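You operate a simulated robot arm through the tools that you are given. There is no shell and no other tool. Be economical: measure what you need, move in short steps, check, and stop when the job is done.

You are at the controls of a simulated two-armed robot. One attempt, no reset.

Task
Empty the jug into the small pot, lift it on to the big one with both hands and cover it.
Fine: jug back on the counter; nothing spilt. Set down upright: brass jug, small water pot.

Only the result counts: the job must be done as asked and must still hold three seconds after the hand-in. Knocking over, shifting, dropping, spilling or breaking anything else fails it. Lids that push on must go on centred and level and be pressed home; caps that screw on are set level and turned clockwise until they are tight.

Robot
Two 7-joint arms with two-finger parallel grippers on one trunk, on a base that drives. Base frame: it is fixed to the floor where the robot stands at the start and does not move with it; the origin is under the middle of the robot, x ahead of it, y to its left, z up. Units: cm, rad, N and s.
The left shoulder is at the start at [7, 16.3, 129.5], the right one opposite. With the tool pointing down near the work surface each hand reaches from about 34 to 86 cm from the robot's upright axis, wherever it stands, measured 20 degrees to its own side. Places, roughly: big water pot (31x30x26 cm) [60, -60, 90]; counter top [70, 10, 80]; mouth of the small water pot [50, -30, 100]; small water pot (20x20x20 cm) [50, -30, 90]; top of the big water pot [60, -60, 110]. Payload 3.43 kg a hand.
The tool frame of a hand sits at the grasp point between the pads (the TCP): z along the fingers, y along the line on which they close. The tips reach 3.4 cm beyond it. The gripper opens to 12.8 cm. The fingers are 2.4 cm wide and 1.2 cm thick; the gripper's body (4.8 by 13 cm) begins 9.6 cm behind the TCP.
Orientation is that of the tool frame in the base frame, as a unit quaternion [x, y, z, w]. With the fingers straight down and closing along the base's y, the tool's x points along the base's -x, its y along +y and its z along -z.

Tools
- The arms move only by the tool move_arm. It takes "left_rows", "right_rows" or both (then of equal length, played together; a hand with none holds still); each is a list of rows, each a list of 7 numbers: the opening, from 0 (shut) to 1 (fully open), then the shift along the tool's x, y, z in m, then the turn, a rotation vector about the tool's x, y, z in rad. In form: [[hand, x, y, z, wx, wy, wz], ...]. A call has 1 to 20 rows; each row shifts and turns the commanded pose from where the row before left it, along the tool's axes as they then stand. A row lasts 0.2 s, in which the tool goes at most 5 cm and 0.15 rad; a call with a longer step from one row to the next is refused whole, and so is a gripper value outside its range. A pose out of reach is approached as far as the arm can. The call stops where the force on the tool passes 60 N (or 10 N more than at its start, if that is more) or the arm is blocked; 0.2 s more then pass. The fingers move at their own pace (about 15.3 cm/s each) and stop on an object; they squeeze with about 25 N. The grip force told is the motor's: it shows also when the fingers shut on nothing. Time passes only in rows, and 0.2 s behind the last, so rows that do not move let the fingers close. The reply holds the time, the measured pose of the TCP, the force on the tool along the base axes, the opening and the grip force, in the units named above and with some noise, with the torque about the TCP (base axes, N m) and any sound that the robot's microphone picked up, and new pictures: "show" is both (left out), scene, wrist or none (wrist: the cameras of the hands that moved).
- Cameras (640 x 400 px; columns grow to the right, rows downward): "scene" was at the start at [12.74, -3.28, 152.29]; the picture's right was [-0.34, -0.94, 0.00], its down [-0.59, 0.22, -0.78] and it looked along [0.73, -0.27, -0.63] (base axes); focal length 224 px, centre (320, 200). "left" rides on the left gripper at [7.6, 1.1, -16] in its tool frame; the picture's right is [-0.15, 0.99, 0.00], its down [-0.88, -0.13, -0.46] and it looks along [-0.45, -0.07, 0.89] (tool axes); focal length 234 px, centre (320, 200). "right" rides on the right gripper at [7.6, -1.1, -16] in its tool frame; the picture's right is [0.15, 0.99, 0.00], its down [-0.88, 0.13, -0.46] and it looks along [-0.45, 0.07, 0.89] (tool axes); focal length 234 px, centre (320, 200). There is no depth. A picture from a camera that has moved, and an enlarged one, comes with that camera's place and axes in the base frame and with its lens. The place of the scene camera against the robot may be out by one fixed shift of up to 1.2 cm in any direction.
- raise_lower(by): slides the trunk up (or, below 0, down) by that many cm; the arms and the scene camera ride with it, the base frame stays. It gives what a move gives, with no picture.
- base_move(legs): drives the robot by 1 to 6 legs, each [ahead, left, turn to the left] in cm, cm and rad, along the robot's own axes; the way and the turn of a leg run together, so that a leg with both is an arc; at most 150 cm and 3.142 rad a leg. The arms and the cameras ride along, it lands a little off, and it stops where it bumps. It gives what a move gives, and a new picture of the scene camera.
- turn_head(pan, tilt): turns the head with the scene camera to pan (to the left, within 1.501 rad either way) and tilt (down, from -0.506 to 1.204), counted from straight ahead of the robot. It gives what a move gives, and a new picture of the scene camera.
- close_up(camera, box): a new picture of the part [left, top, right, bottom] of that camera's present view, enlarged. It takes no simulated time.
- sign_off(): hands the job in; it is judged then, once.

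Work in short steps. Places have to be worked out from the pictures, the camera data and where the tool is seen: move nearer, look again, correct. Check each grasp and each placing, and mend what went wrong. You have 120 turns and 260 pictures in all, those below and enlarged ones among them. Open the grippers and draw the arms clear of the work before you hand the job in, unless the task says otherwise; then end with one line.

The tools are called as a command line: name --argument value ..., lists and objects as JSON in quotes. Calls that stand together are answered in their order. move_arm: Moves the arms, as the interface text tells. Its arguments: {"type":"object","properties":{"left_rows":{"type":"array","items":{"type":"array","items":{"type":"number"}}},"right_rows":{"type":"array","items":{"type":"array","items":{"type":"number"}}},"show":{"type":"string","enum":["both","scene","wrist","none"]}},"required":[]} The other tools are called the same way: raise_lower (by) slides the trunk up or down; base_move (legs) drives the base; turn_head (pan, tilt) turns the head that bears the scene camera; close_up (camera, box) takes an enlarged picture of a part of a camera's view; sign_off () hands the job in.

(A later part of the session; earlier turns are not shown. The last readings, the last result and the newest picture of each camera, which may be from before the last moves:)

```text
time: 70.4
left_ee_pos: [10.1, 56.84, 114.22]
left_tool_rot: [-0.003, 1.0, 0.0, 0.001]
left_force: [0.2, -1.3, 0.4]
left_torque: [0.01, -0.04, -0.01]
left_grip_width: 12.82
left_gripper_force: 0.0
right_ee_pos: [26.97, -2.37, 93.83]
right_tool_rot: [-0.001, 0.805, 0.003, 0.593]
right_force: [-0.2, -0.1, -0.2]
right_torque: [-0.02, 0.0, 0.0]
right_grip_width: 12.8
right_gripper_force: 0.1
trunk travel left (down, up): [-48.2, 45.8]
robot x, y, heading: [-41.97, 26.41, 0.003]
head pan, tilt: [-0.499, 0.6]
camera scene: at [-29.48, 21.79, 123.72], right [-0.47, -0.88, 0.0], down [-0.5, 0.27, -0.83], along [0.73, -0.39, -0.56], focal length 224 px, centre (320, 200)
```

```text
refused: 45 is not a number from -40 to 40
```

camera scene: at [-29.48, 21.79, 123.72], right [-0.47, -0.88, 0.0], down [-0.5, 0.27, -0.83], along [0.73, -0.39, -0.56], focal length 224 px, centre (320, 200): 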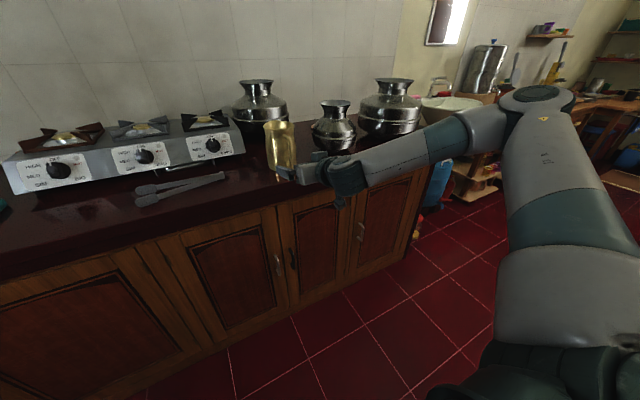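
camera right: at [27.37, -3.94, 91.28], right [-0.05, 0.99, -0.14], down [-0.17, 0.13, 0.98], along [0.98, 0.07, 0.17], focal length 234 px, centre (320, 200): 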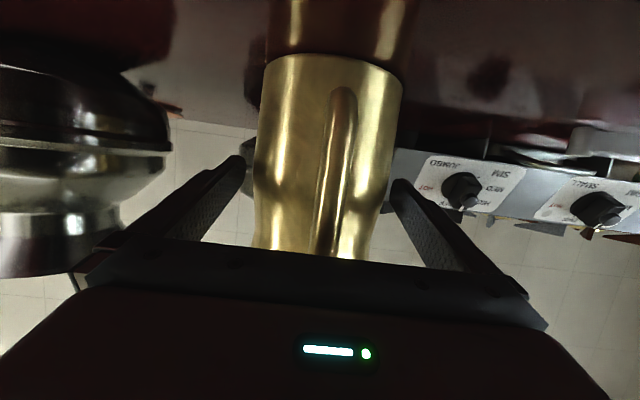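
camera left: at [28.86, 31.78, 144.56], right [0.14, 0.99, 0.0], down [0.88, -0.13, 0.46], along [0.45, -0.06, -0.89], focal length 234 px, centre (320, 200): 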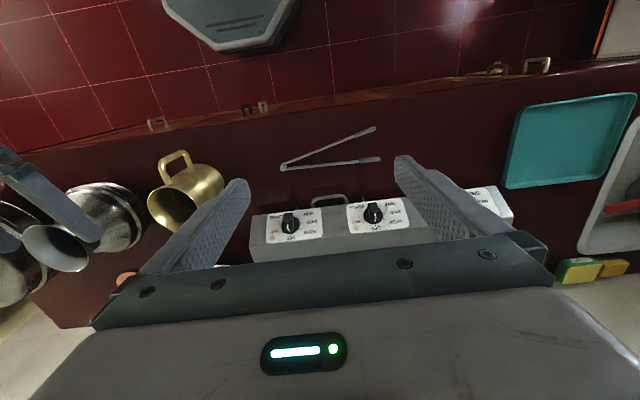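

The jug stands free on the counter. I'll raise the trunk and turn the right hand to point down.

raise_lower --by 32

move_arm --right_rows '[[1, 0, 0, 0, 0, 0.1416, 0], [1, 0, 0, 0, 0, 0.1416, 0], [1, 0, 0, 0, 0, 0.1416, 0], [1, 0, 0, 0, 0, 0.1416, 0], [1, 0, 0, 0, 0, 0.1416, 0], [1, 0, 0, 0, 0, 0.1416, 0], [1, 0, 0, 0, 0, 0.1416, 0], [1, 0, 0, 0, 0, 0.1416, 0], [1, 0, 0, 0, 0, 0.1416, 0], [1, 0, 0, 0, 0, 0, 0]]' --show "none"

turn_head --pan -0.3 --tilt 0.65

```text
time: 73.6
left_ee_pos: [10.24, 56.85, 146.25]
left_tool_rot: [-0.003, 1.0, 0.0, -0.001]
left_force: [0.1, 0.3, -0.6]
left_torque: [-0.01, -0.01, 0.0]
left_grip_width: 12.79
left_gripper_force: 0.2
right_ee_pos: [27.19, -2.3, 125.88]
right_tool_rot: [-0.001, 0.805, 0.003, 0.593]
right_force: [0.0, 0.2, -0.2]
right_torque: [-0.01, -0.01, 0.0]
right_grip_width: 12.79
right_gripper_force: 0.1
trunk travel left (down, up): [-80.2, 13.8]
robot x, y, heading: [-41.87, 26.52, 0.003]
head pan, tilt: [-0.499, 0.6]
```

```text
time: 75.8
left_ee_pos: [10.08, 57.05, 146.29]
left_tool_rot: [-0.004, 1.0, 0.0, -0.001]
left_force: [-0.1, 0.2, 0.3]
left_torque: [0.03, -0.03, 0.0]
left_grip_width: 12.8
left_gripper_force: 0.0
right_ee_pos: [27.03, -2.37, 125.87]
right_tool_rot: [-0.002, 1.0, 0.002, -0.003]
right_force: [0.5, -0.2, 0.4]
right_torque: [0.01, -0.03, 0.01]
right_grip_width: 12.82
right_gripper_force: 0.0
trunk travel left (down, up): [-80.2, 13.8]
robot x, y, heading: [-42.03, 26.27, 0.002]
head pan, tilt: [-0.499, 0.6]
```

```text
time: 76.5
left_ee_pos: [10.13, 56.99, 146.28]
left_tool_rot: [-0.004, 1.0, -0.001, 0.0]
left_force: [0.1, -0.6, -0.3]
left_torque: [0.02, -0.03, -0.03]
left_grip_width: 12.8
left_gripper_force: 0.0
right_ee_pos: [26.96, -2.31, 125.88]
right_tool_rot: [-0.003, 1.0, 0.001, -0.002]
right_force: [-1.0, 1.0, 0.2]
right_torque: [-0.01, 0.01, -0.02]
right_grip_width: 12.81
right_gripper_force: 0.1
trunk travel left (down, up): [-80.2, 13.8]
robot x, y, heading: [-41.73, 26.37, 0.002]
head pan, tilt: [-0.3, 0.649]
camera scene: at [-28.94, 23.47, 155.29], right [-0.29, -0.96, 0.0], down [-0.58, 0.18, -0.8], along [0.76, -0.23, -0.6], focal length 224 px, centre (320, 200)
```

scene: 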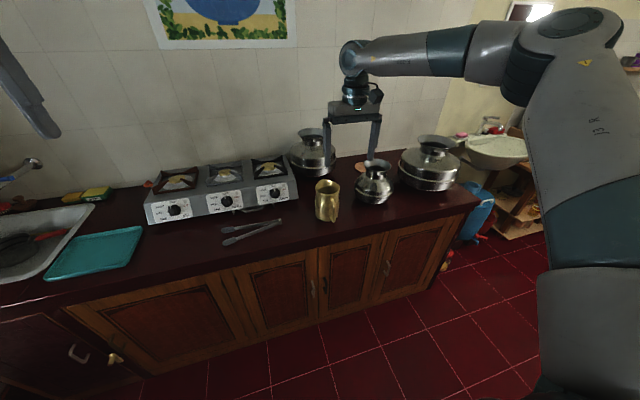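

Now I'll bring both hands into a mirrored stance with about 23° outward lean, high up.

move_arm --left_rows '[[1, -0.01, -0.024, 0.032, 0, 0, 0], [1, -0.01, -0.024, 0.032, 0, 0, 0], [1, -0.01, -0.024, 0.032, 0, 0, 0], [1, -0.01, -0.024, 0.032, 0, 0, 0], [1, -0.01, -0.024, 0.032, 0, 0, 0], [0.4, 0, 0, 0, 0.1333, 0, 0], [0.4, 0, 0, 0, 0.1333, 0, 0], [0.4, 0, 0, 0, 0.1333, 0, 0], [0.4, 0, 0, 0, 0, 0, 0]]' --right_rows '[[1, 0.022, 0.02, -0.004, 0, 0, 0], [1, 0.022, 0.02, -0.004, 0, 0, 0], [1, 0.022, 0.02, -0.004, 0, 0, 0], [1, 0.022, 0.02, -0.004, 0, 0, 0], [1, 0.022, 0.02, -0.004, 0, 0, 0], [0.4, 0, 0, 0, -0.1333, 0, 0], [0.4, 0, 0, 0, -0.1333, 0, 0], [0.4, 0, 0, 0, -0.1333, 0, 0], [0.4, 0, 0, 0, 0, 0, 0]]' --show "none"

base_move --legs '[[0, -55.7, 0], [36, 0, 0]]'

```text
time: 78.5
left_ee_pos: [15.14, 44.91, 130.32]
left_tool_rot: [-0.004, 0.98, -0.199, 0.002]
left_force: [1.0, -0.2, -0.5]
left_torque: [-0.01, 0.0, -0.02]
left_grip_width: 5.13
left_gripper_force: 0.0
right_ee_pos: [15.91, 7.71, 127.95]
right_tool_rot: [-0.002, 0.98, 0.201, -0.003]
right_force: [-0.3, 0.5, 0.8]
right_torque: [-0.01, -0.01, -0.03]
right_grip_width: 5.14
right_gripper_force: 0.1
trunk travel left (down, up): [-80.2, 13.8]
robot x, y, heading: [-41.47, 26.2, 0.008]
head pan, tilt: [-0.3, 0.649]
```

```text
time: 83.6
left_ee_pos: [51.18, -9.88, 130.49]
left_tool_rot: [-0.001, 0.98, -0.199, 0.001]
left_force: [-0.4, 0.8, 1.0]
left_torque: [-0.01, 0.01, 0.01]
left_grip_width: 5.09
left_gripper_force: 0.0
right_ee_pos: [51.83, -47.26, 127.98]
right_tool_rot: [0.0, 0.98, 0.2, -0.001]
right_force: [-0.7, -0.5, 0.5]
right_torque: [0.02, 0.02, 0.03]
right_grip_width: 5.13
right_gripper_force: 0.0
trunk travel left (down, up): [-80.2, 13.8]
robot x, y, heading: [-5.47, -28.54, -0.001]
head pan, tilt: [-0.3, 0.649]
camera scene: at [7.06, -31.22, 155.3], right [-0.29, -0.96, 0.0], down [-0.58, 0.18, -0.8], along [0.76, -0.23, -0.6], focal length 224 px, centre (320, 200)
```

scene: 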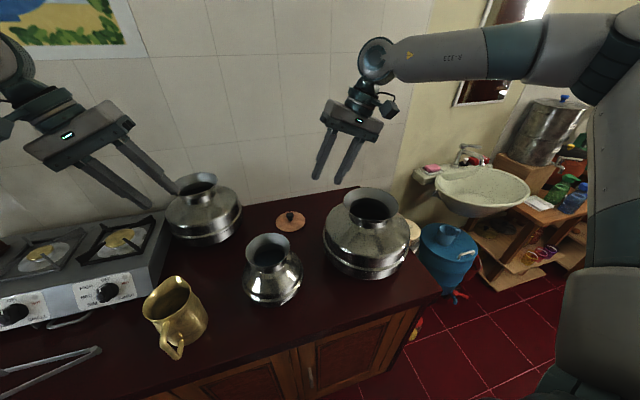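

In place. I'll look straight at the pot and from both wrist cameras to locate the rim.

turn_head --pan 0.0 --tilt 0.75

close_up --camera "left" --box '[0, 0, 640, 400]'

close_up --camera "right" --box '[0, 0, 640, 400]'

```text
time: 84.4
left_ee_pos: [51.48, -9.85, 130.32]
left_tool_rot: [-0.002, 0.98, -0.199, 0.0]
left_force: [-0.4, -0.9, 0.4]
left_torque: [0.04, -0.02, 0.0]
left_grip_width: 5.11
left_gripper_force: 0.1
right_ee_pos: [52.08, -47.34, 127.82]
right_tool_rot: [0.0, 0.98, 0.2, -0.003]
right_force: [0.0, 0.8, 0.3]
right_torque: [0.0, -0.01, 0.0]
right_grip_width: 5.09
right_gripper_force: 0.0
trunk travel left (down, up): [-80.2, 13.8]
robot x, y, heading: [-5.78, -28.55, 0.007]
head pan, tilt: [0.0, 0.75]
camera scene: at [7.3, -28.66, 154.41], right [0.0, -1.0, 0.0], down [-0.68, 0.0, -0.73], along [0.73, 0.0, -0.68], focal length 224 px, centre (320, 200)
```

scene: 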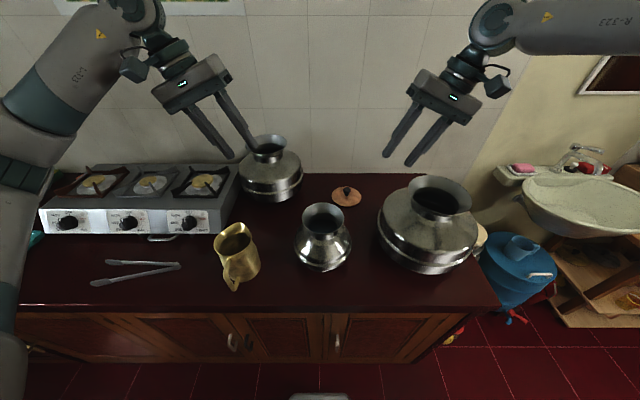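

```text
1.00 times, centred on (320, 200) of left
camera zoom: at [43.83, -2.54, 144.67], right [0.14, 0.91, -0.39], down [0.88, 0.06, 0.47], along [0.45, -0.41, -0.79], focal length 234 px, centre (320, 200)
```

zoom: 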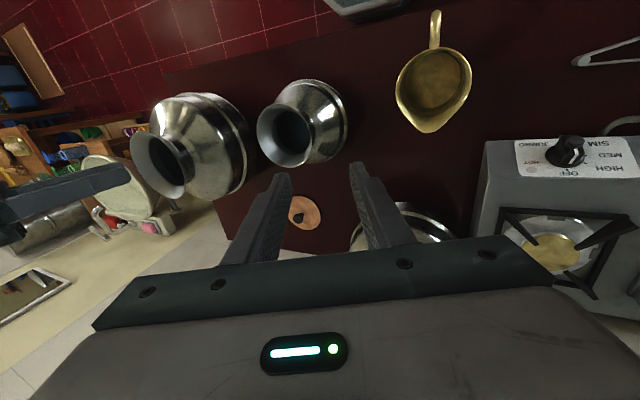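

```text
1.00 times, centred on (320, 200) of right
camera zoom: at [44.55, -54.5, 142.17], right [-0.15, 0.91, 0.39], down [0.88, -0.06, 0.47], along [0.45, 0.41, -0.8], focal length 234 px, centre (320, 200)
```

zoom: 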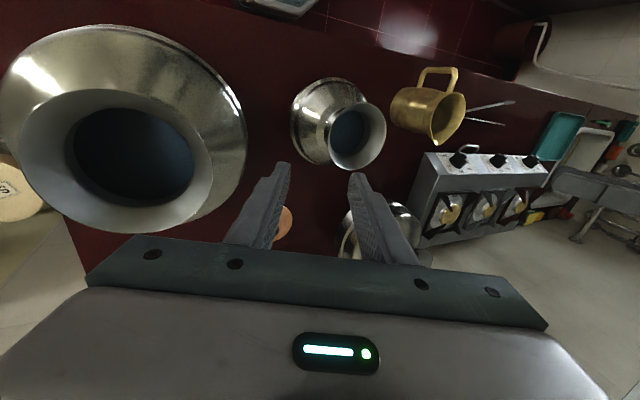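

Triangulated rim centre (52.6, -29.4, 104), outer radius 6.5 cm, and no spill is visible. I'll move the hands to pre-grasp lines either side and lower the trunk 17.5 cm, leaving room for a trunk lift later.

move_arm --left_rows '[[0.4, -0.0037, -0.0286, 0.0175, 0, 0, 0], [0.4, -0.0037, -0.0286, 0.0175, 0, 0, 0], [0.4, -0.0037, -0.0286, 0.0175, 0, 0, 0], [0.4, 0, 0, 0, 0, 0, 0]]' --right_rows '[[0.4, -0.0017, 0.0269, 0.0078, 0, 0, 0], [0.4, -0.0017, 0.0269, 0.0078, 0, 0, 0], [0.4, -0.0017, 0.0269, 0.0078, 0, 0, 0], [0.4, 0, 0, 0, 0, 0, 0]]' --show "none"

raise_lower --by -17.5

close_up --camera "scene" --box '[160, 50, 480, 250]'

close_up --camera "left" --box '[160, 50, 480, 250]'

close_up --camera "right" --box '[160, 50, 480, 250]'

```text
time: 85.4
left_ee_pos: [52.46, -19.98, 128.85]
left_tool_rot: [-0.001, 0.98, -0.2, 0.0]
left_force: [0.4, 0.4, 0.5]
left_torque: [-0.01, -0.01, 0.01]
left_grip_width: 5.13
left_gripper_force: 0.0
right_ee_pos: [52.47, -38.83, 128.84]
right_tool_rot: [-0.001, 0.98, 0.2, -0.003]
right_force: [0.2, 0.5, 0.2]
right_torque: [-0.01, 0.0, 0.0]
right_grip_width: 5.15
right_gripper_force: 0.0
trunk travel left (down, up): [-80.2, 13.8]
robot x, y, heading: [-5.4, -28.64, 0.003]
head pan, tilt: [0.0, 0.75]
```

```text
time: 87.3
left_ee_pos: [52.43, -19.83, 111.36]
left_tool_rot: [-0.002, 0.98, -0.2, -0.001]
left_force: [-0.3, -1.1, 0.0]
left_torque: [0.02, 0.0, 0.0]
left_grip_width: 5.12
left_gripper_force: 0.0
right_ee_pos: [52.47, -38.81, 111.37]
right_tool_rot: [0.0, 0.98, 0.2, -0.003]
right_force: [-0.4, -0.4, 0.0]
right_torque: [0.01, 0.0, 0.03]
right_grip_width: 5.1
right_gripper_force: 0.1
trunk travel left (down, up): [-62.7, 31.3]
robot x, y, heading: [-5.64, -28.3, 0.002]
head pan, tilt: [0.0, 0.75]
```

```text
2.00 times, centred on (320, 150) of scene
camera zoom: at [7.19, -28.65, 136.93], right [0.0, -1.0, 0.0], down [-0.68, 0.0, -0.73], along [0.73, 0.0, -0.68], focal length 447 px, centre (320, 300)
```

zoom: 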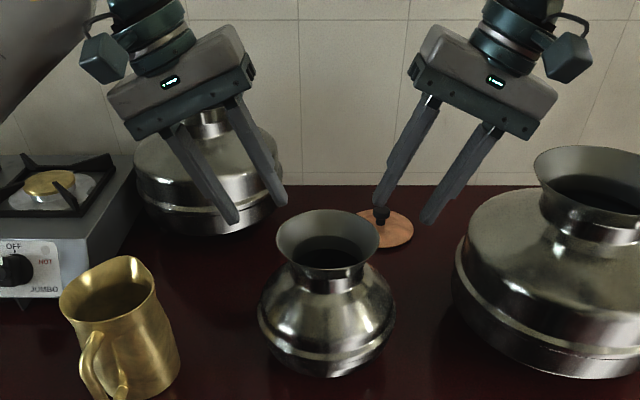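

```text
2.00 times, centred on (320, 150) of left
camera zoom: at [44.83, -12.54, 125.69], right [0.14, 0.91, -0.39], down [0.88, 0.06, 0.47], along [0.45, -0.41, -0.79], focal length 468 px, centre (320, 300)
```

zoom: 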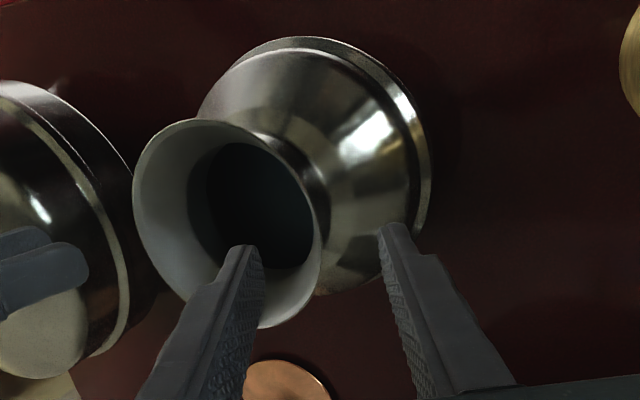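

```text
2.00 times, centred on (320, 150) of right
camera zoom: at [44.93, -46.16, 125.66], right [-0.15, 0.91, 0.39], down [0.88, -0.06, 0.47], along [0.45, 0.41, -0.79], focal length 468 px, centre (320, 300)
```

zoom: 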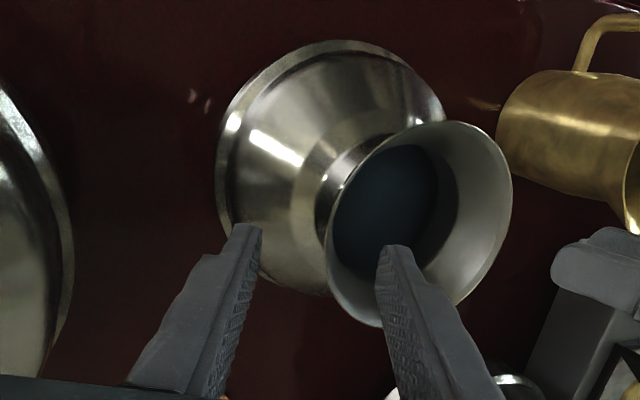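

Both hands straddle the rim's opposite sides well. I'll advance 5.5 cm along the fingers and check.

move_arm --left_rows '[[0.4, 0, 0, 0.0183, 0, 0, 0], [0.4, 0, 0, 0.0183, 0, 0, 0], [0.4, 0, 0, 0.0183, 0, 0, 0], [0.4, 0, 0, 0, 0, 0, 0]]' --right_rows '[[0.4, 0, 0.0005, 0.0183, 0, 0, 0], [0.4, 0, 0.0005, 0.0183, 0, 0, 0], [0.4, 0, 0.0005, 0.0183, 0, 0, 0], [0.4, 0, 0, 0, 0, 0, 0]]' --show "none"

close_up --camera "scene" --box '[240, 110, 400, 210]'

close_up --camera "left" --box '[160, 50, 480, 250]'

close_up --camera "right" --box '[160, 50, 480, 250]'

```text
time: 88.3
left_ee_pos: [52.36, -22.02, 106.41]
left_tool_rot: [-0.001, 0.98, -0.198, 0.002]
left_force: [-0.2, -0.3, 0.7]
left_torque: [0.04, 0.02, 0.0]
left_grip_width: 5.14
left_gripper_force: 0.1
right_ee_pos: [52.35, -36.6, 106.28]
right_tool_rot: [0.0, 0.98, 0.2, -0.001]
right_force: [-0.3, 0.5, -0.4]
right_torque: [-0.01, -0.01, 0.0]
right_grip_width: 5.12
right_gripper_force: 0.1
trunk travel left (down, up): [-62.7, 31.3]
robot x, y, heading: [-5.93, -28.6, 0.0]
head pan, tilt: [0.0, 0.75]
```

```text
4.00 times, centred on (320, 160) of scene
camera zoom: at [7.15, -28.65, 136.93], right [0.0, -1.0, 0.0], down [-0.68, 0.0, -0.73], along [0.73, 0.0, -0.68], focal length 894 px, centre (320, 360)
```

zoom: 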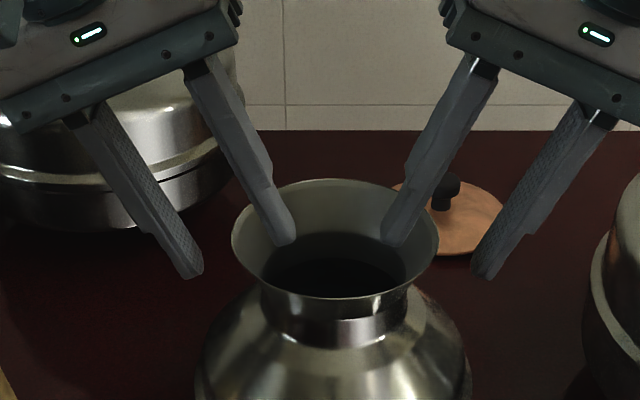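

```text
2.00 times, centred on (320, 150) of left
camera zoom: at [44.77, -14.71, 120.7], right [0.14, 0.91, -0.39], down [0.88, 0.06, 0.47], along [0.45, -0.41, -0.79], focal length 468 px, centre (320, 300)
```

zoom: 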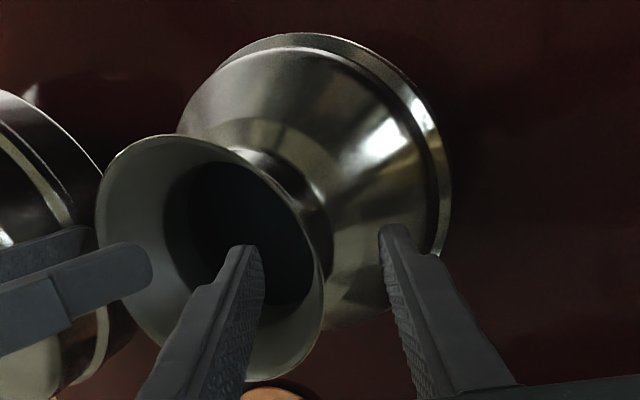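

```text
2.00 times, centred on (320, 150) of right
camera zoom: at [44.84, -43.86, 120.64], right [-0.15, 0.91, 0.39], down [0.88, -0.06, 0.47], along [0.45, 0.41, -0.79], focal length 468 px, centre (320, 300)
```

zoom: 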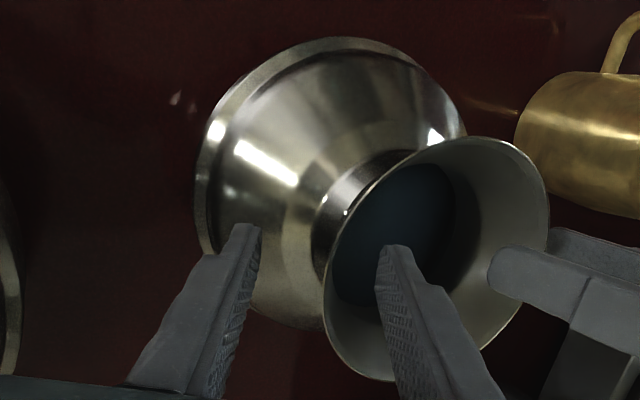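

Aligned. Advancing the remaining 3.4 cm and then closing both grippers together.

move_arm --left_rows '[[0.4, 0, 0, 0.0115, 0, 0, 0], [0.4, 0, 0, 0.0115, 0, 0, 0], [0.4, 0, 0, 0.0115, 0, 0, 0], [0.4, 0, 0, 0, 0, 0, 0]]' --right_rows '[[0.4, 0, 0, 0.0115, 0, 0, 0], [0.4, 0, 0, 0.0115, 0, 0, 0], [0.4, 0, 0, 0.0115, 0, 0, 0], [0.4, 0, 0, 0, 0, 0, 0]]' --show "none"

close_up --camera "scene" --box '[240, 110, 400, 210]'

close_up --camera "left" --box '[160, 50, 480, 250]'

```text
time: 89.3
left_ee_pos: [52.47, -23.18, 102.96]
left_tool_rot: [-0.002, 0.98, -0.2, 0.0]
left_force: [-0.5, 0.2, 0.2]
left_torque: [-0.02, 0.01, 0.0]
left_grip_width: 5.15
left_gripper_force: 0.1
right_ee_pos: [52.46, -35.26, 103.18]
right_tool_rot: [-0.001, 0.98, 0.2, -0.003]
right_force: [0.0, 1.0, 0.0]
right_torque: [-0.03, -0.01, 0.0]
right_grip_width: 5.15
right_gripper_force: 0.1
trunk travel left (down, up): [-62.7, 31.3]
robot x, y, heading: [-5.5, -28.81, 0.003]
head pan, tilt: [0.0, 0.75]
```

```text
4.00 times, centred on (320, 160) of scene
camera zoom: at [7.17, -28.65, 136.93], right [0.0, -1.0, 0.0], down [-0.68, 0.0, -0.73], along [0.73, 0.0, -0.68], focal length 894 px, centre (320, 360)
```

zoom: 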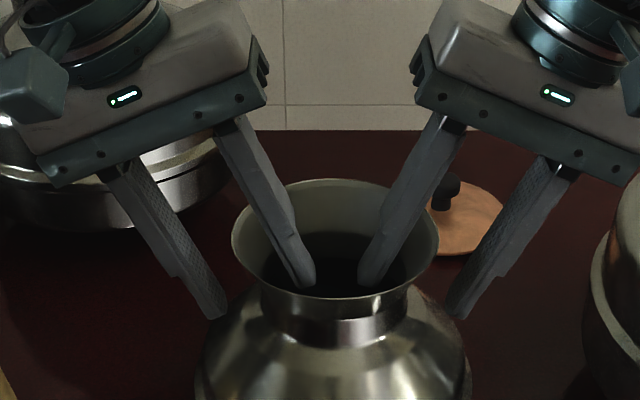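

```text
2.00 times, centred on (320, 150) of left
camera zoom: at [44.81, -15.96, 117.43], right [0.14, 0.91, -0.39], down [0.88, 0.06, 0.47], along [0.45, -0.41, -0.79], focal length 468 px, centre (320, 300)
```

zoom: 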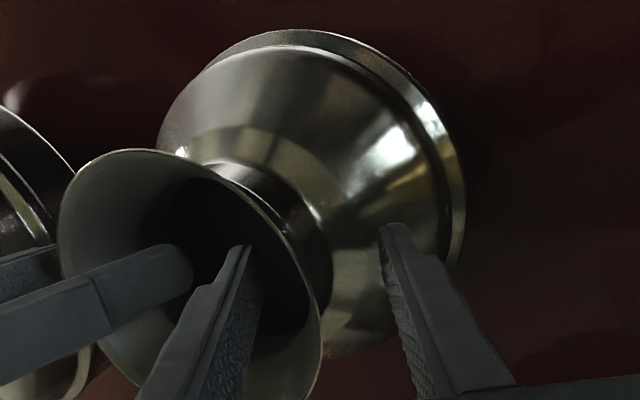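

Both inner fingers are in the neck and the outer ones outside. Closing both together.

move_arm --left_rows '[[0.25, 0, 0, 0, 0, 0, 0], [0.12, 0, 0, 0, 0, 0, 0], [0, 0, 0, 0, 0, 0, 0], [0, 0, 0, 0, 0, 0, 0]]' --right_rows '[[0.25, 0, 0, 0, 0, 0, 0], [0.12, 0, 0, 0, 0, 0, 0], [0, 0, 0, 0, 0, 0, 0], [0, 0, 0, 0, 0, 0, 0]]' --show "none"

close_up --camera "scene" --box '[240, 110, 400, 210]'

close_up --camera "left" --box '[160, 50, 480, 250]'

close_up --camera "right" --box '[160, 50, 480, 250]'

```text
time: 90.3
left_ee_pos: [52.4, -23.62, 103.18]
left_tool_rot: [-0.001, 0.979, -0.205, 0.002]
left_force: [4.8, -49.0, 7.0]
left_torque: [-0.92, 0.08, 0.66]
left_grip_width: 1.56
left_gripper_force: 25.4
right_ee_pos: [52.5, -34.88, 103.4]
right_tool_rot: [-0.002, 0.979, 0.204, 0.0]
right_force: [2.6, 51.4, 7.4]
right_torque: [1.11, 0.09, -0.65]
right_grip_width: 1.8
right_gripper_force: 25.2
trunk travel left (down, up): [-62.7, 31.3]
robot x, y, heading: [-5.87, -28.27, -0.003]
head pan, tilt: [0.0, 0.75]
```

```text
4.00 times, centred on (320, 160) of scene
camera zoom: at [7.2, -28.63, 136.94], right [0.0, -1.0, 0.0], down [-0.68, 0.0, -0.73], along [0.73, 0.0, -0.68], focal length 894 px, centre (320, 360)
```

zoom: 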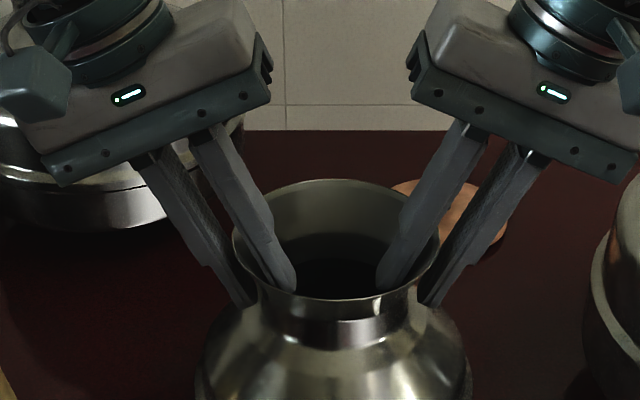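

```text
2.00 times, centred on (320, 150) of left
camera zoom: at [44.8, -16.13, 117.52], right [0.15, 0.91, -0.4], down [0.88, 0.06, 0.47], along [0.45, -0.42, -0.79], focal length 468 px, centre (320, 300)
```

zoom: 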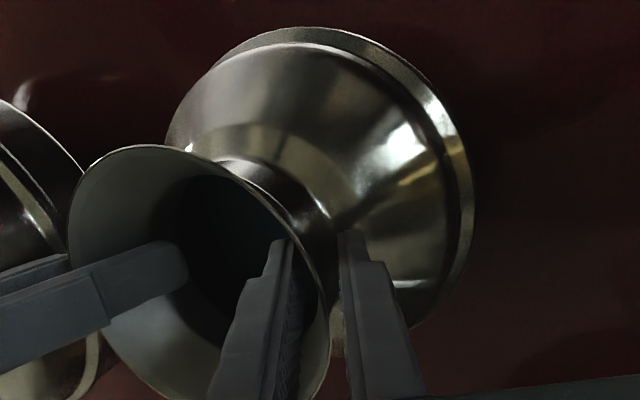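

```text
2.00 times, centred on (320, 150) of right
camera zoom: at [44.9, -42.34, 117.57], right [-0.15, 0.91, 0.4], down [0.88, -0.06, 0.47], along [0.45, 0.42, -0.79], focal length 468 px, centre (320, 300)
```

zoom: 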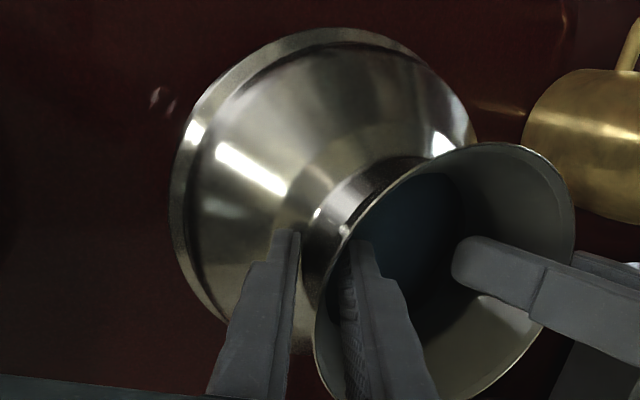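

Gripped on both sides, but the hands are pulling against each other by about 50 N. I'll relax them inward a few mm.

move_arm --left_rows '[[0, 0, -0.0015, 0, 0, 0, 0], [0, 0, -0.0015, 0, 0, 0, 0], [0, 0, -0.001, 0, 0, 0, 0], [0, 0, 0, 0, 0, 0, 0]]' --right_rows '[[0, 0, 0.0015, 0, 0, 0, 0], [0, 0, 0.0015, 0, 0, 0, 0], [0, 0, 0.001, 0, 0, 0, 0], [0, 0, 0, 0, 0, 0, 0]]' --show "none"

```text
time: 91.3
left_ee_pos: [52.39, -23.64, 103.35]
left_tool_rot: [-0.002, 0.98, -0.2, 0.002]
left_force: [1.4, -27.5, 8.2]
left_torque: [-0.53, 0.39, 0.45]
left_grip_width: 1.53
left_gripper_force: 24.9
right_ee_pos: [52.39, -34.8, 103.42]
right_tool_rot: [0.0, 0.979, 0.202, 0.0]
right_force: [7.0, 28.8, 14.4]
right_torque: [0.58, -0.04, -0.72]
right_grip_width: 1.42
right_gripper_force: 24.4
trunk travel left (down, up): [-62.7, 31.3]
robot x, y, heading: [-5.84, -28.45, -0.002]
head pan, tilt: [0.0, 0.75]
```

move_arm --left_rows '[[0, 0, -0.0015, 0, 0, 0, 0], [0, 0, -0.0015, -0.0005, 0, 0, 0], [0, 0, -0.0008, -0.0005, 0, 0, 0], [0, 0, 0, 0, 0, 0, 0]]' --right_rows '[[0, 0, 0.0015, 0, 0, 0, 0], [0, 0, 0.0015, -0.0005, 0, 0, 0], [0, 0, 0.0008, -0.001, 0, 0, 0], [0, 0, 0, 0, 0, 0, 0]]' --show "none"

```text
time: 92.3
left_ee_pos: [52.53, -23.71, 103.3]
left_tool_rot: [-0.004, 0.981, -0.196, 0.0]
left_force: [-1.5, 18.7, 0.4]
left_torque: [0.85, 0.5, 0.34]
left_grip_width: 1.51
left_gripper_force: 24.9
right_ee_pos: [52.48, -34.76, 103.51]
right_tool_rot: [0.001, 0.98, 0.198, -0.003]
right_force: [5.4, -17.5, 13.3]
right_torque: [-0.7, -0.3, -0.53]
right_grip_width: 1.4
right_gripper_force: 24.8
trunk travel left (down, up): [-62.7, 31.3]
robot x, y, heading: [-5.56, -28.52, 0.002]
head pan, tilt: [0.0, 0.75]
```

Slightly overdone; I'll back out 1.3 mm each, then lift 2 cm with the trunk as a test.

move_arm --left_rows '[[0, 0, 0.0013, 0, 0, 0, 0], [0, 0, 0, 0, 0, 0, 0]]' --right_rows '[[0, 0, -0.0013, -0.0005, 0, 0, 0], [0, 0, 0, 0, 0, 0, 0]]' --show "none"

raise_lower --by 2

close_up --camera "scene" --box '[200, 100, 440, 250]'

```text
time: 92.9
left_ee_pos: [52.57, -23.76, 103.36]
left_tool_rot: [-0.003, 0.98, -0.197, 0.0]
left_force: [0.5, 23.8, -0.6]
left_torque: [1.02, 0.18, 0.31]
left_grip_width: 1.5
left_gripper_force: 24.4
right_ee_pos: [52.4, -34.72, 103.46]
right_tool_rot: [0.0, 0.98, 0.199, -0.003]
right_force: [6.4, -22.6, 7.7]
right_torque: [-1.0, -0.51, -0.56]
right_grip_width: 1.43
right_gripper_force: 24.8
trunk travel left (down, up): [-62.7, 31.3]
robot x, y, heading: [-5.76, -28.4, 0.0]
head pan, tilt: [0.0, 0.75]
```

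```text
time: 93.6
left_ee_pos: [52.64, -23.71, 105.19]
left_tool_rot: [-0.002, 0.98, -0.197, -0.001]
left_force: [2.2, 26.2, -11.2]
left_torque: [1.04, -0.26, 0.4]
left_grip_width: 1.37
left_gripper_force: 25.1
right_ee_pos: [52.52, -34.93, 105.22]
right_tool_rot: [-0.001, 0.98, 0.198, -0.005]
right_force: [-0.8, -26.7, -12.4]
right_torque: [-1.16, 0.38, -0.25]
right_grip_width: 1.43
right_gripper_force: 25.0
trunk travel left (down, up): [-64.7, 29.3]
robot x, y, heading: [-5.97, -28.73, 0.001]
head pan, tilt: [0.0, 0.75]
```

```text
2.67 times, centred on (320, 175) of scene
camera zoom: at [7.44, -28.65, 138.88], right [0.0, -1.0, 0.0], down [-0.68, 0.0, -0.73], along [0.73, 0.0, -0.68], focal length 596 px, centre (320, 267)
```

zoom: 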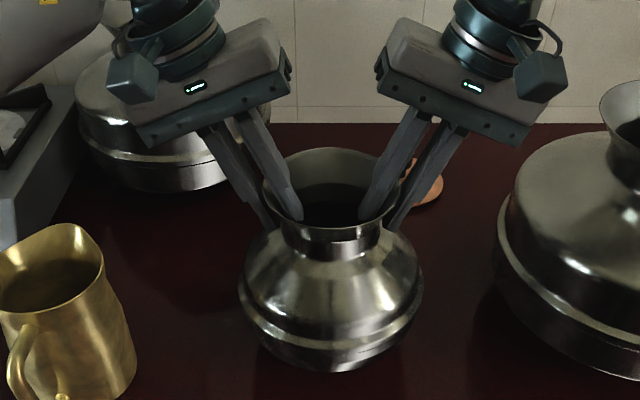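

Pot is off the counter at about 12 N per hand. I'll ease the inward push by 1.2 mm each and verify.

move_arm --left_rows '[[0, 0, 0.0012, 0, 0, 0, 0], [0, 0, 0, 0, 0, 0, 0], [0, 0, 0, 0, 0, 0, 0]]' --right_rows '[[0, 0, -0.0012, 0, 0, 0, 0], [0, 0, 0, 0, 0, 0, 0], [0, 0, 0, 0, 0, 0, 0]]' --show "wrist"

```text
time: 94.4
left_ee_pos: [52.59, -23.74, 105.27]
left_tool_rot: [-0.003, 0.98, -0.198, 0.0]
left_force: [0.6, 21.0, -10.2]
left_torque: [0.81, -0.1, 0.43]
left_grip_width: 1.38
left_gripper_force: 25.2
right_ee_pos: [52.66, -34.77, 105.47]
right_tool_rot: [0.001, 0.98, 0.2, -0.004]
right_force: [-0.5, -21.1, -13.6]
right_torque: [-1.0, 0.13, -0.31]
right_grip_width: 1.37
right_gripper_force: 24.9
trunk travel left (down, up): [-64.7, 29.3]
robot x, y, heading: [-5.94, -28.34, 0.002]
head pan, tilt: [0.0, 0.75]
camera right: at [45.18, -42.11, 119.71], right [-0.15, 0.91, 0.39], down [0.88, -0.06, 0.46], along [0.44, 0.41, -0.8], focal length 234 px, centre (320, 200)
camera left: at [45.04, -16.45, 119.58], right [0.14, 0.91, -0.38], down [0.88, 0.06, 0.47], along [0.45, -0.41, -0.8], focal length 234 px, centre (320, 200)
```

right: 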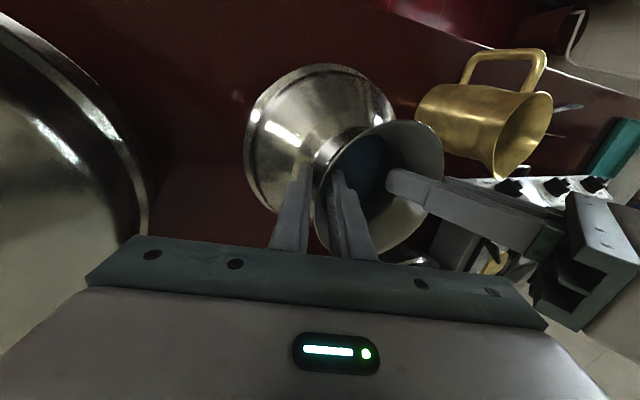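
left: 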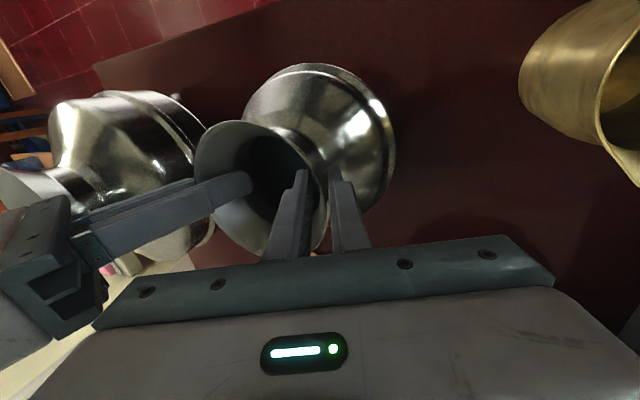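

Held level and steady. Raising 27 cm with the trunk.

raise_lower --by 14

raise_lower --by 13.5

turn_head --pan -0.45 --tilt 0.75

close_up --camera "right" --box '[0, 0, 640, 400]'

close_up --camera "left" --box '[0, 0, 640, 400]'

```text
time: 96.1
left_ee_pos: [52.59, -23.72, 119.24]
left_tool_rot: [-0.002, 0.98, -0.197, -0.001]
left_force: [0.5, 20.8, -12.1]
left_torque: [0.92, 0.03, 0.35]
left_grip_width: 1.37
left_gripper_force: 24.5
right_ee_pos: [52.68, -34.91, 119.33]
right_tool_rot: [0.0, 0.98, 0.198, -0.005]
right_force: [-0.3, -21.4, -13.0]
right_torque: [-1.02, 0.06, -0.31]
right_grip_width: 1.36
right_gripper_force: 24.5
trunk travel left (down, up): [-78.7, 15.3]
robot x, y, heading: [-5.86, -28.37, 0.005]
head pan, tilt: [0.0, 0.75]
```

```text
time: 97.7
left_ee_pos: [52.66, -23.72, 132.64]
left_tool_rot: [-0.002, 0.98, -0.198, -0.001]
left_force: [0.2, 21.8, -12.3]
left_torque: [0.96, 0.08, 0.33]
left_grip_width: 1.39
left_gripper_force: 25.2
right_ee_pos: [52.71, -34.84, 132.87]
right_tool_rot: [0.0, 0.98, 0.199, -0.005]
right_force: [-0.3, -20.6, -13.7]
right_torque: [-1.03, 0.03, -0.31]
right_grip_width: 1.34
right_gripper_force: 24.9
trunk travel left (down, up): [-92.2, 1.8]
robot x, y, heading: [-5.62, -28.25, -0.001]
head pan, tilt: [0.0, 0.75]
```

```text
time: 98.6
left_ee_pos: [52.69, -23.77, 132.79]
left_tool_rot: [-0.002, 0.98, -0.198, -0.001]
left_force: [-0.5, 21.5, -10.9]
left_torque: [0.94, 0.05, 0.36]
left_grip_width: 1.37
left_gripper_force: 25.3
right_ee_pos: [52.78, -34.82, 132.85]
right_tool_rot: [0.001, 0.98, 0.2, -0.005]
right_force: [0.2, -21.9, -12.8]
right_torque: [-1.04, 0.05, -0.31]
right_grip_width: 1.34
right_gripper_force: 25.1
trunk travel left (down, up): [-92.2, 1.8]
robot x, y, heading: [-6.05, -28.48, 0.001]
head pan, tilt: [-0.45, 0.75]
camera scene: at [6.73, -32.26, 166.39], right [-0.43, -0.9, 0.0], down [-0.62, 0.29, -0.73], along [0.66, -0.32, -0.68], focal length 224 px, centre (320, 200)
```

scene: 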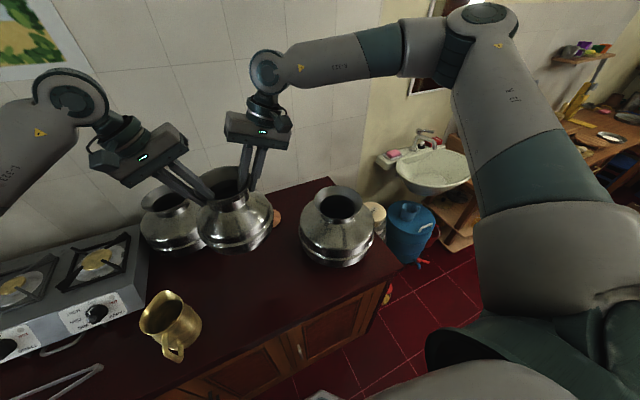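

```text
1.00 times, centred on (320, 200) of right
camera zoom: at [45.24, -42.12, 147.22], right [-0.15, 0.91, 0.39], down [0.88, -0.06, 0.46], along [0.44, 0.41, -0.8], focal length 234 px, centre (320, 200)
```

zoom: 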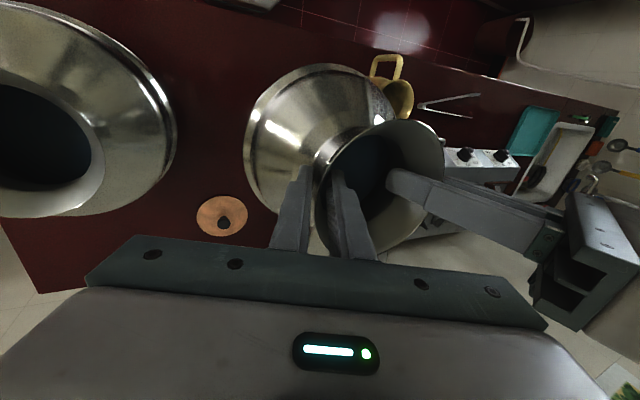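

```text
1.00 times, centred on (320, 200) of left
camera zoom: at [45.11, -16.44, 147.08], right [0.14, 0.91, -0.38], down [0.88, 0.06, 0.47], along [0.45, -0.4, -0.8], focal length 234 px, centre (320, 200)
```

zoom: 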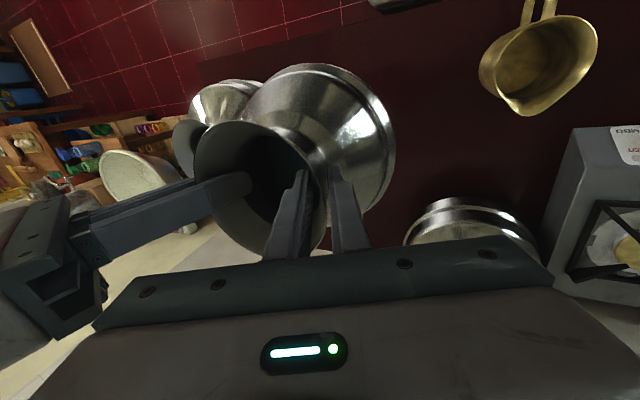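

Clear at about z=114 for the pot's bottom. I'll drive partway toward the big pot and then measure its mouth again.

base_move --legs '[[2.5, -20, 0]]'

close_up --camera "right" --box '[0, 0, 640, 400]'

close_up --camera "left" --box '[0, 0, 640, 400]'

```text
time: 100.2
left_ee_pos: [55.09, -43.4, 132.72]
left_tool_rot: [-0.004, 0.98, -0.199, -0.001]
left_force: [-0.7, 23.0, -12.5]
left_torque: [0.99, 0.0, 0.29]
left_grip_width: 1.36
left_gripper_force: 25.2
right_ee_pos: [55.3, -54.54, 133.01]
right_tool_rot: [-0.002, 0.98, 0.197, -0.005]
right_force: [-0.3, -22.0, -12.3]
right_torque: [-0.99, 0.1, -0.31]
right_grip_width: 1.28
right_gripper_force: 25.0
trunk travel left (down, up): [-92.2, 1.8]
robot x, y, heading: [-2.98, -48.85, 0.004]
head pan, tilt: [-0.45, 0.75]
camera scene: at [9.23, -51.94, 166.41], right [-0.43, -0.9, 0.0], down [-0.62, 0.29, -0.73], along [0.66, -0.32, -0.68], focal length 224 px, centre (320, 200)
```

scene: 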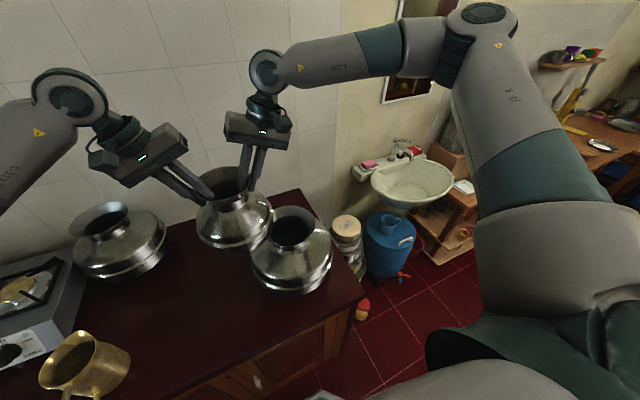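

```text
1.00 times, centred on (320, 200) of right
camera zoom: at [47.78, -61.73, 147.29], right [-0.15, 0.91, 0.38], down [0.88, -0.05, 0.46], along [0.44, 0.41, -0.8], focal length 234 px, centre (320, 200)
```

zoom: 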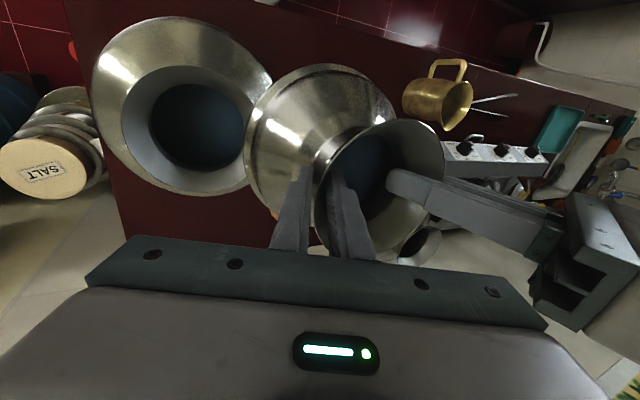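

```text
1.00 times, centred on (320, 200) of left
camera zoom: at [47.59, -36.05, 147.08], right [0.14, 0.91, -0.39], down [0.88, 0.06, 0.47], along [0.45, -0.41, -0.79], focal length 234 px, centre (320, 200)
```

zoom: 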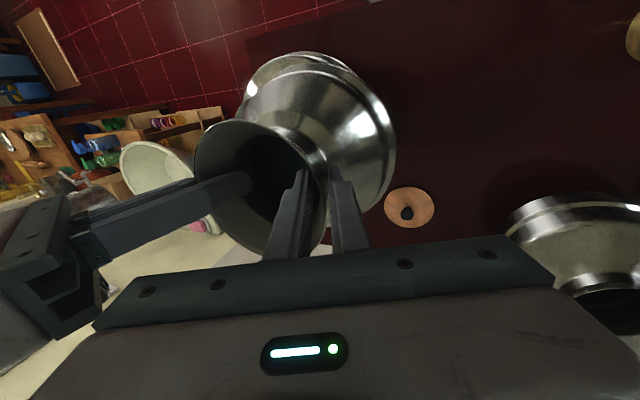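

close_up --camera "right" --box '[80, 0, 320, 210]'

close_up --camera "scene" --box '[180, 150, 360, 300]'

```text
1.90 times, centred on (200, 105) of right
camera zoom: at [47.78, -61.73, 147.29], right [-0.15, 0.91, 0.38], down [0.88, -0.05, 0.46], along [0.44, 0.41, -0.8], focal length 446 px, centre (549, 381)
```

zoom: 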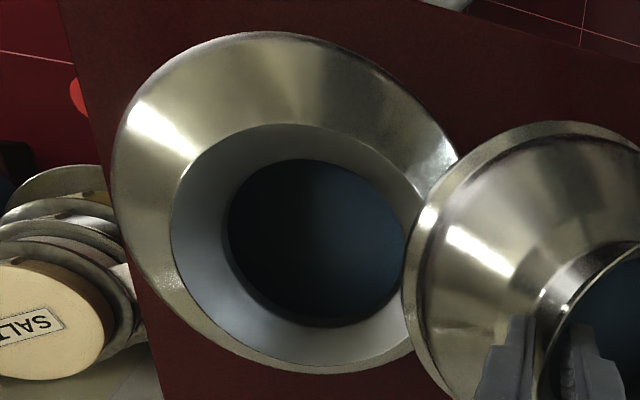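

```text
2.67 times, centred on (270, 225) of scene
camera zoom: at [9.23, -51.94, 166.41], right [-0.43, -0.9, 0.0], down [-0.62, 0.29, -0.73], along [0.66, -0.32, -0.68], focal length 596 px, centre (453, 133)
```

zoom: 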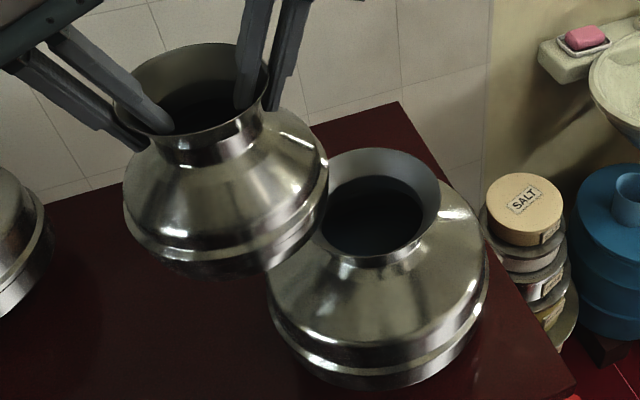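

Big mouth comes out near (55.7, -63.7), radius about 8.9. I'll drive the remaining 14.7 cm and compare the two pots' axes.

base_move --legs '[[0.4, -14.7, 0]]'

turn_head --pan -0.25 --tilt 0.75

close_up --camera "scene" --box '[220, 120, 420, 280]'

close_up --camera "right" --box '[160, 0, 480, 200]'

close_up --camera "left" --box '[160, 0, 480, 200]'

```text
time: 101.6
left_ee_pos: [55.64, -57.85, 132.62]
left_tool_rot: [-0.005, 0.98, -0.198, -0.001]
left_force: [1.0, 7.1, -13.7]
left_torque: [-0.49, 0.04, 0.45]
left_grip_width: 1.31
left_gripper_force: 24.7
right_ee_pos: [55.73, -69.07, 132.9]
right_tool_rot: [-0.004, 0.98, 0.198, -0.005]
right_force: [-0.7, -4.8, -11.0]
right_torque: [0.63, 0.06, -0.38]
right_grip_width: 1.26
right_gripper_force: 24.9
trunk travel left (down, up): [-92.2, 1.8]
robot x, y, heading: [-2.71, -63.16, 0.011]
head pan, tilt: [-0.45, 0.75]
camera scene: at [9.77, -66.73, 166.4], right [-0.43, -0.9, 0.0], down [-0.62, 0.29, -0.73], along [0.66, -0.32, -0.68], focal length 224 px, centre (320, 200)
```

scene: 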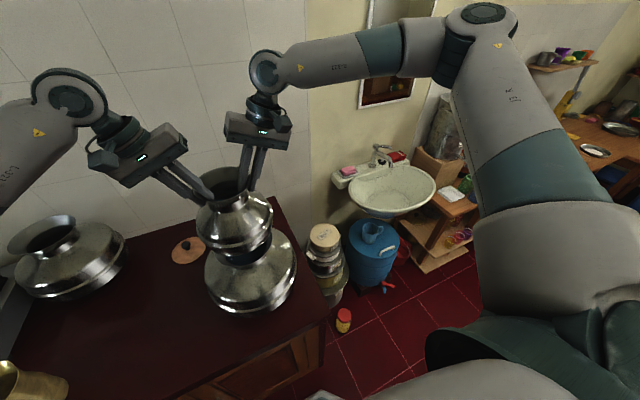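

```text
time: 102.3
left_ee_pos: [55.71, -58.09, 132.63]
left_tool_rot: [-0.006, 0.98, -0.197, 0.0]
left_force: [-0.5, -2.7, -12.6]
left_torque: [-0.78, 0.18, 0.42]
left_grip_width: 1.31
left_gripper_force: 24.8
right_ee_pos: [55.8, -69.44, 132.8]
right_tool_rot: [-0.003, 0.98, 0.198, -0.005]
right_force: [0.3, 3.1, -11.8]
right_torque: [0.83, -0.1, -0.46]
right_grip_width: 1.27
right_gripper_force: 24.8
trunk travel left (down, up): [-92.2, 1.8]
robot x, y, heading: [-2.66, -63.18, 0.006]
head pan, tilt: [-0.25, 0.75]
camera scene: at [10.34, -65.58, 166.39], right [-0.24, -0.97, 0.0], down [-0.66, 0.16, -0.73], along [0.71, -0.18, -0.68], focal length 224 px, centre (320, 200)
```

scene: 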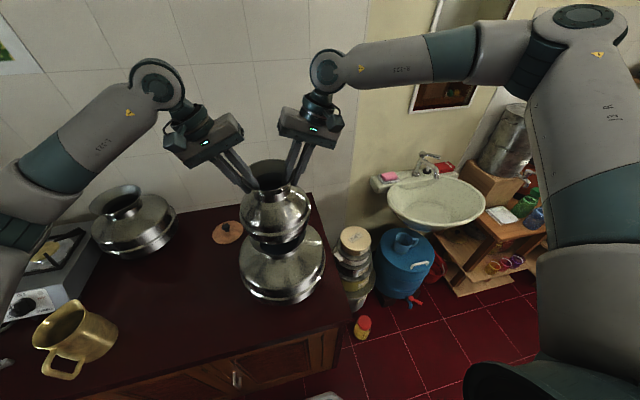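

```text
2.50 times, centred on (320, 200) of scene
camera zoom: at [10.34, -65.58, 166.39], right [-0.24, -0.97, 0.0], down [-0.66, 0.16, -0.73], along [0.71, -0.18, -0.68], focal length 559 px, centre (320, 200)
```

zoom: 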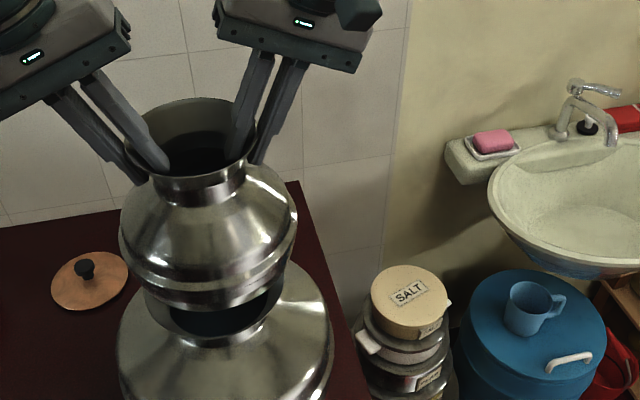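

```text
2.00 times, centred on (320, 100) of right
camera zoom: at [48.36, -76.72, 147.19], right [-0.15, 0.91, 0.39], down [0.88, -0.05, 0.46], along [0.44, 0.41, -0.8], focal length 468 px, centre (320, 400)
```

zoom: 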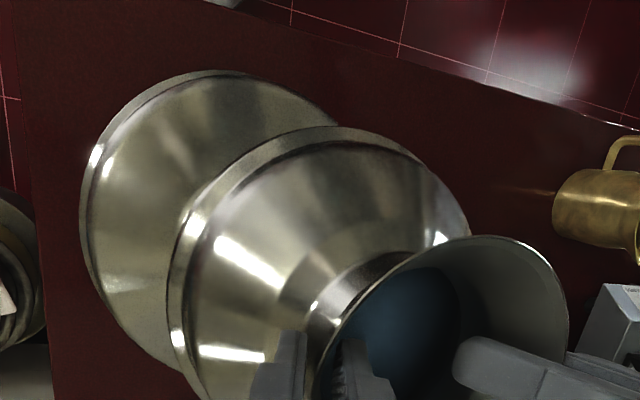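

```text
2.00 times, centred on (320, 100) of left
camera zoom: at [48.1, -50.99, 147.07], right [0.13, 0.91, -0.38], down [0.88, 0.07, 0.47], along [0.45, -0.4, -0.8], focal length 468 px, centre (320, 400)
```

zoom: 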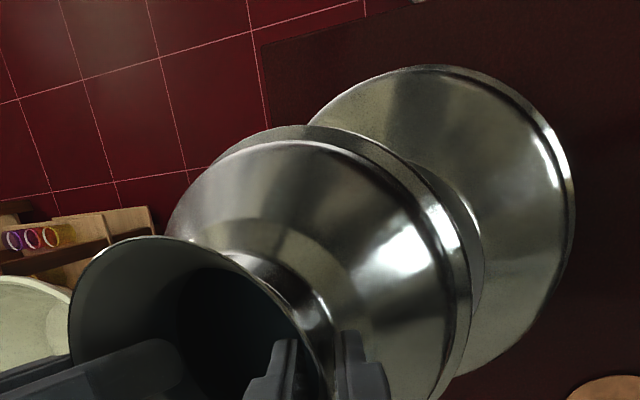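

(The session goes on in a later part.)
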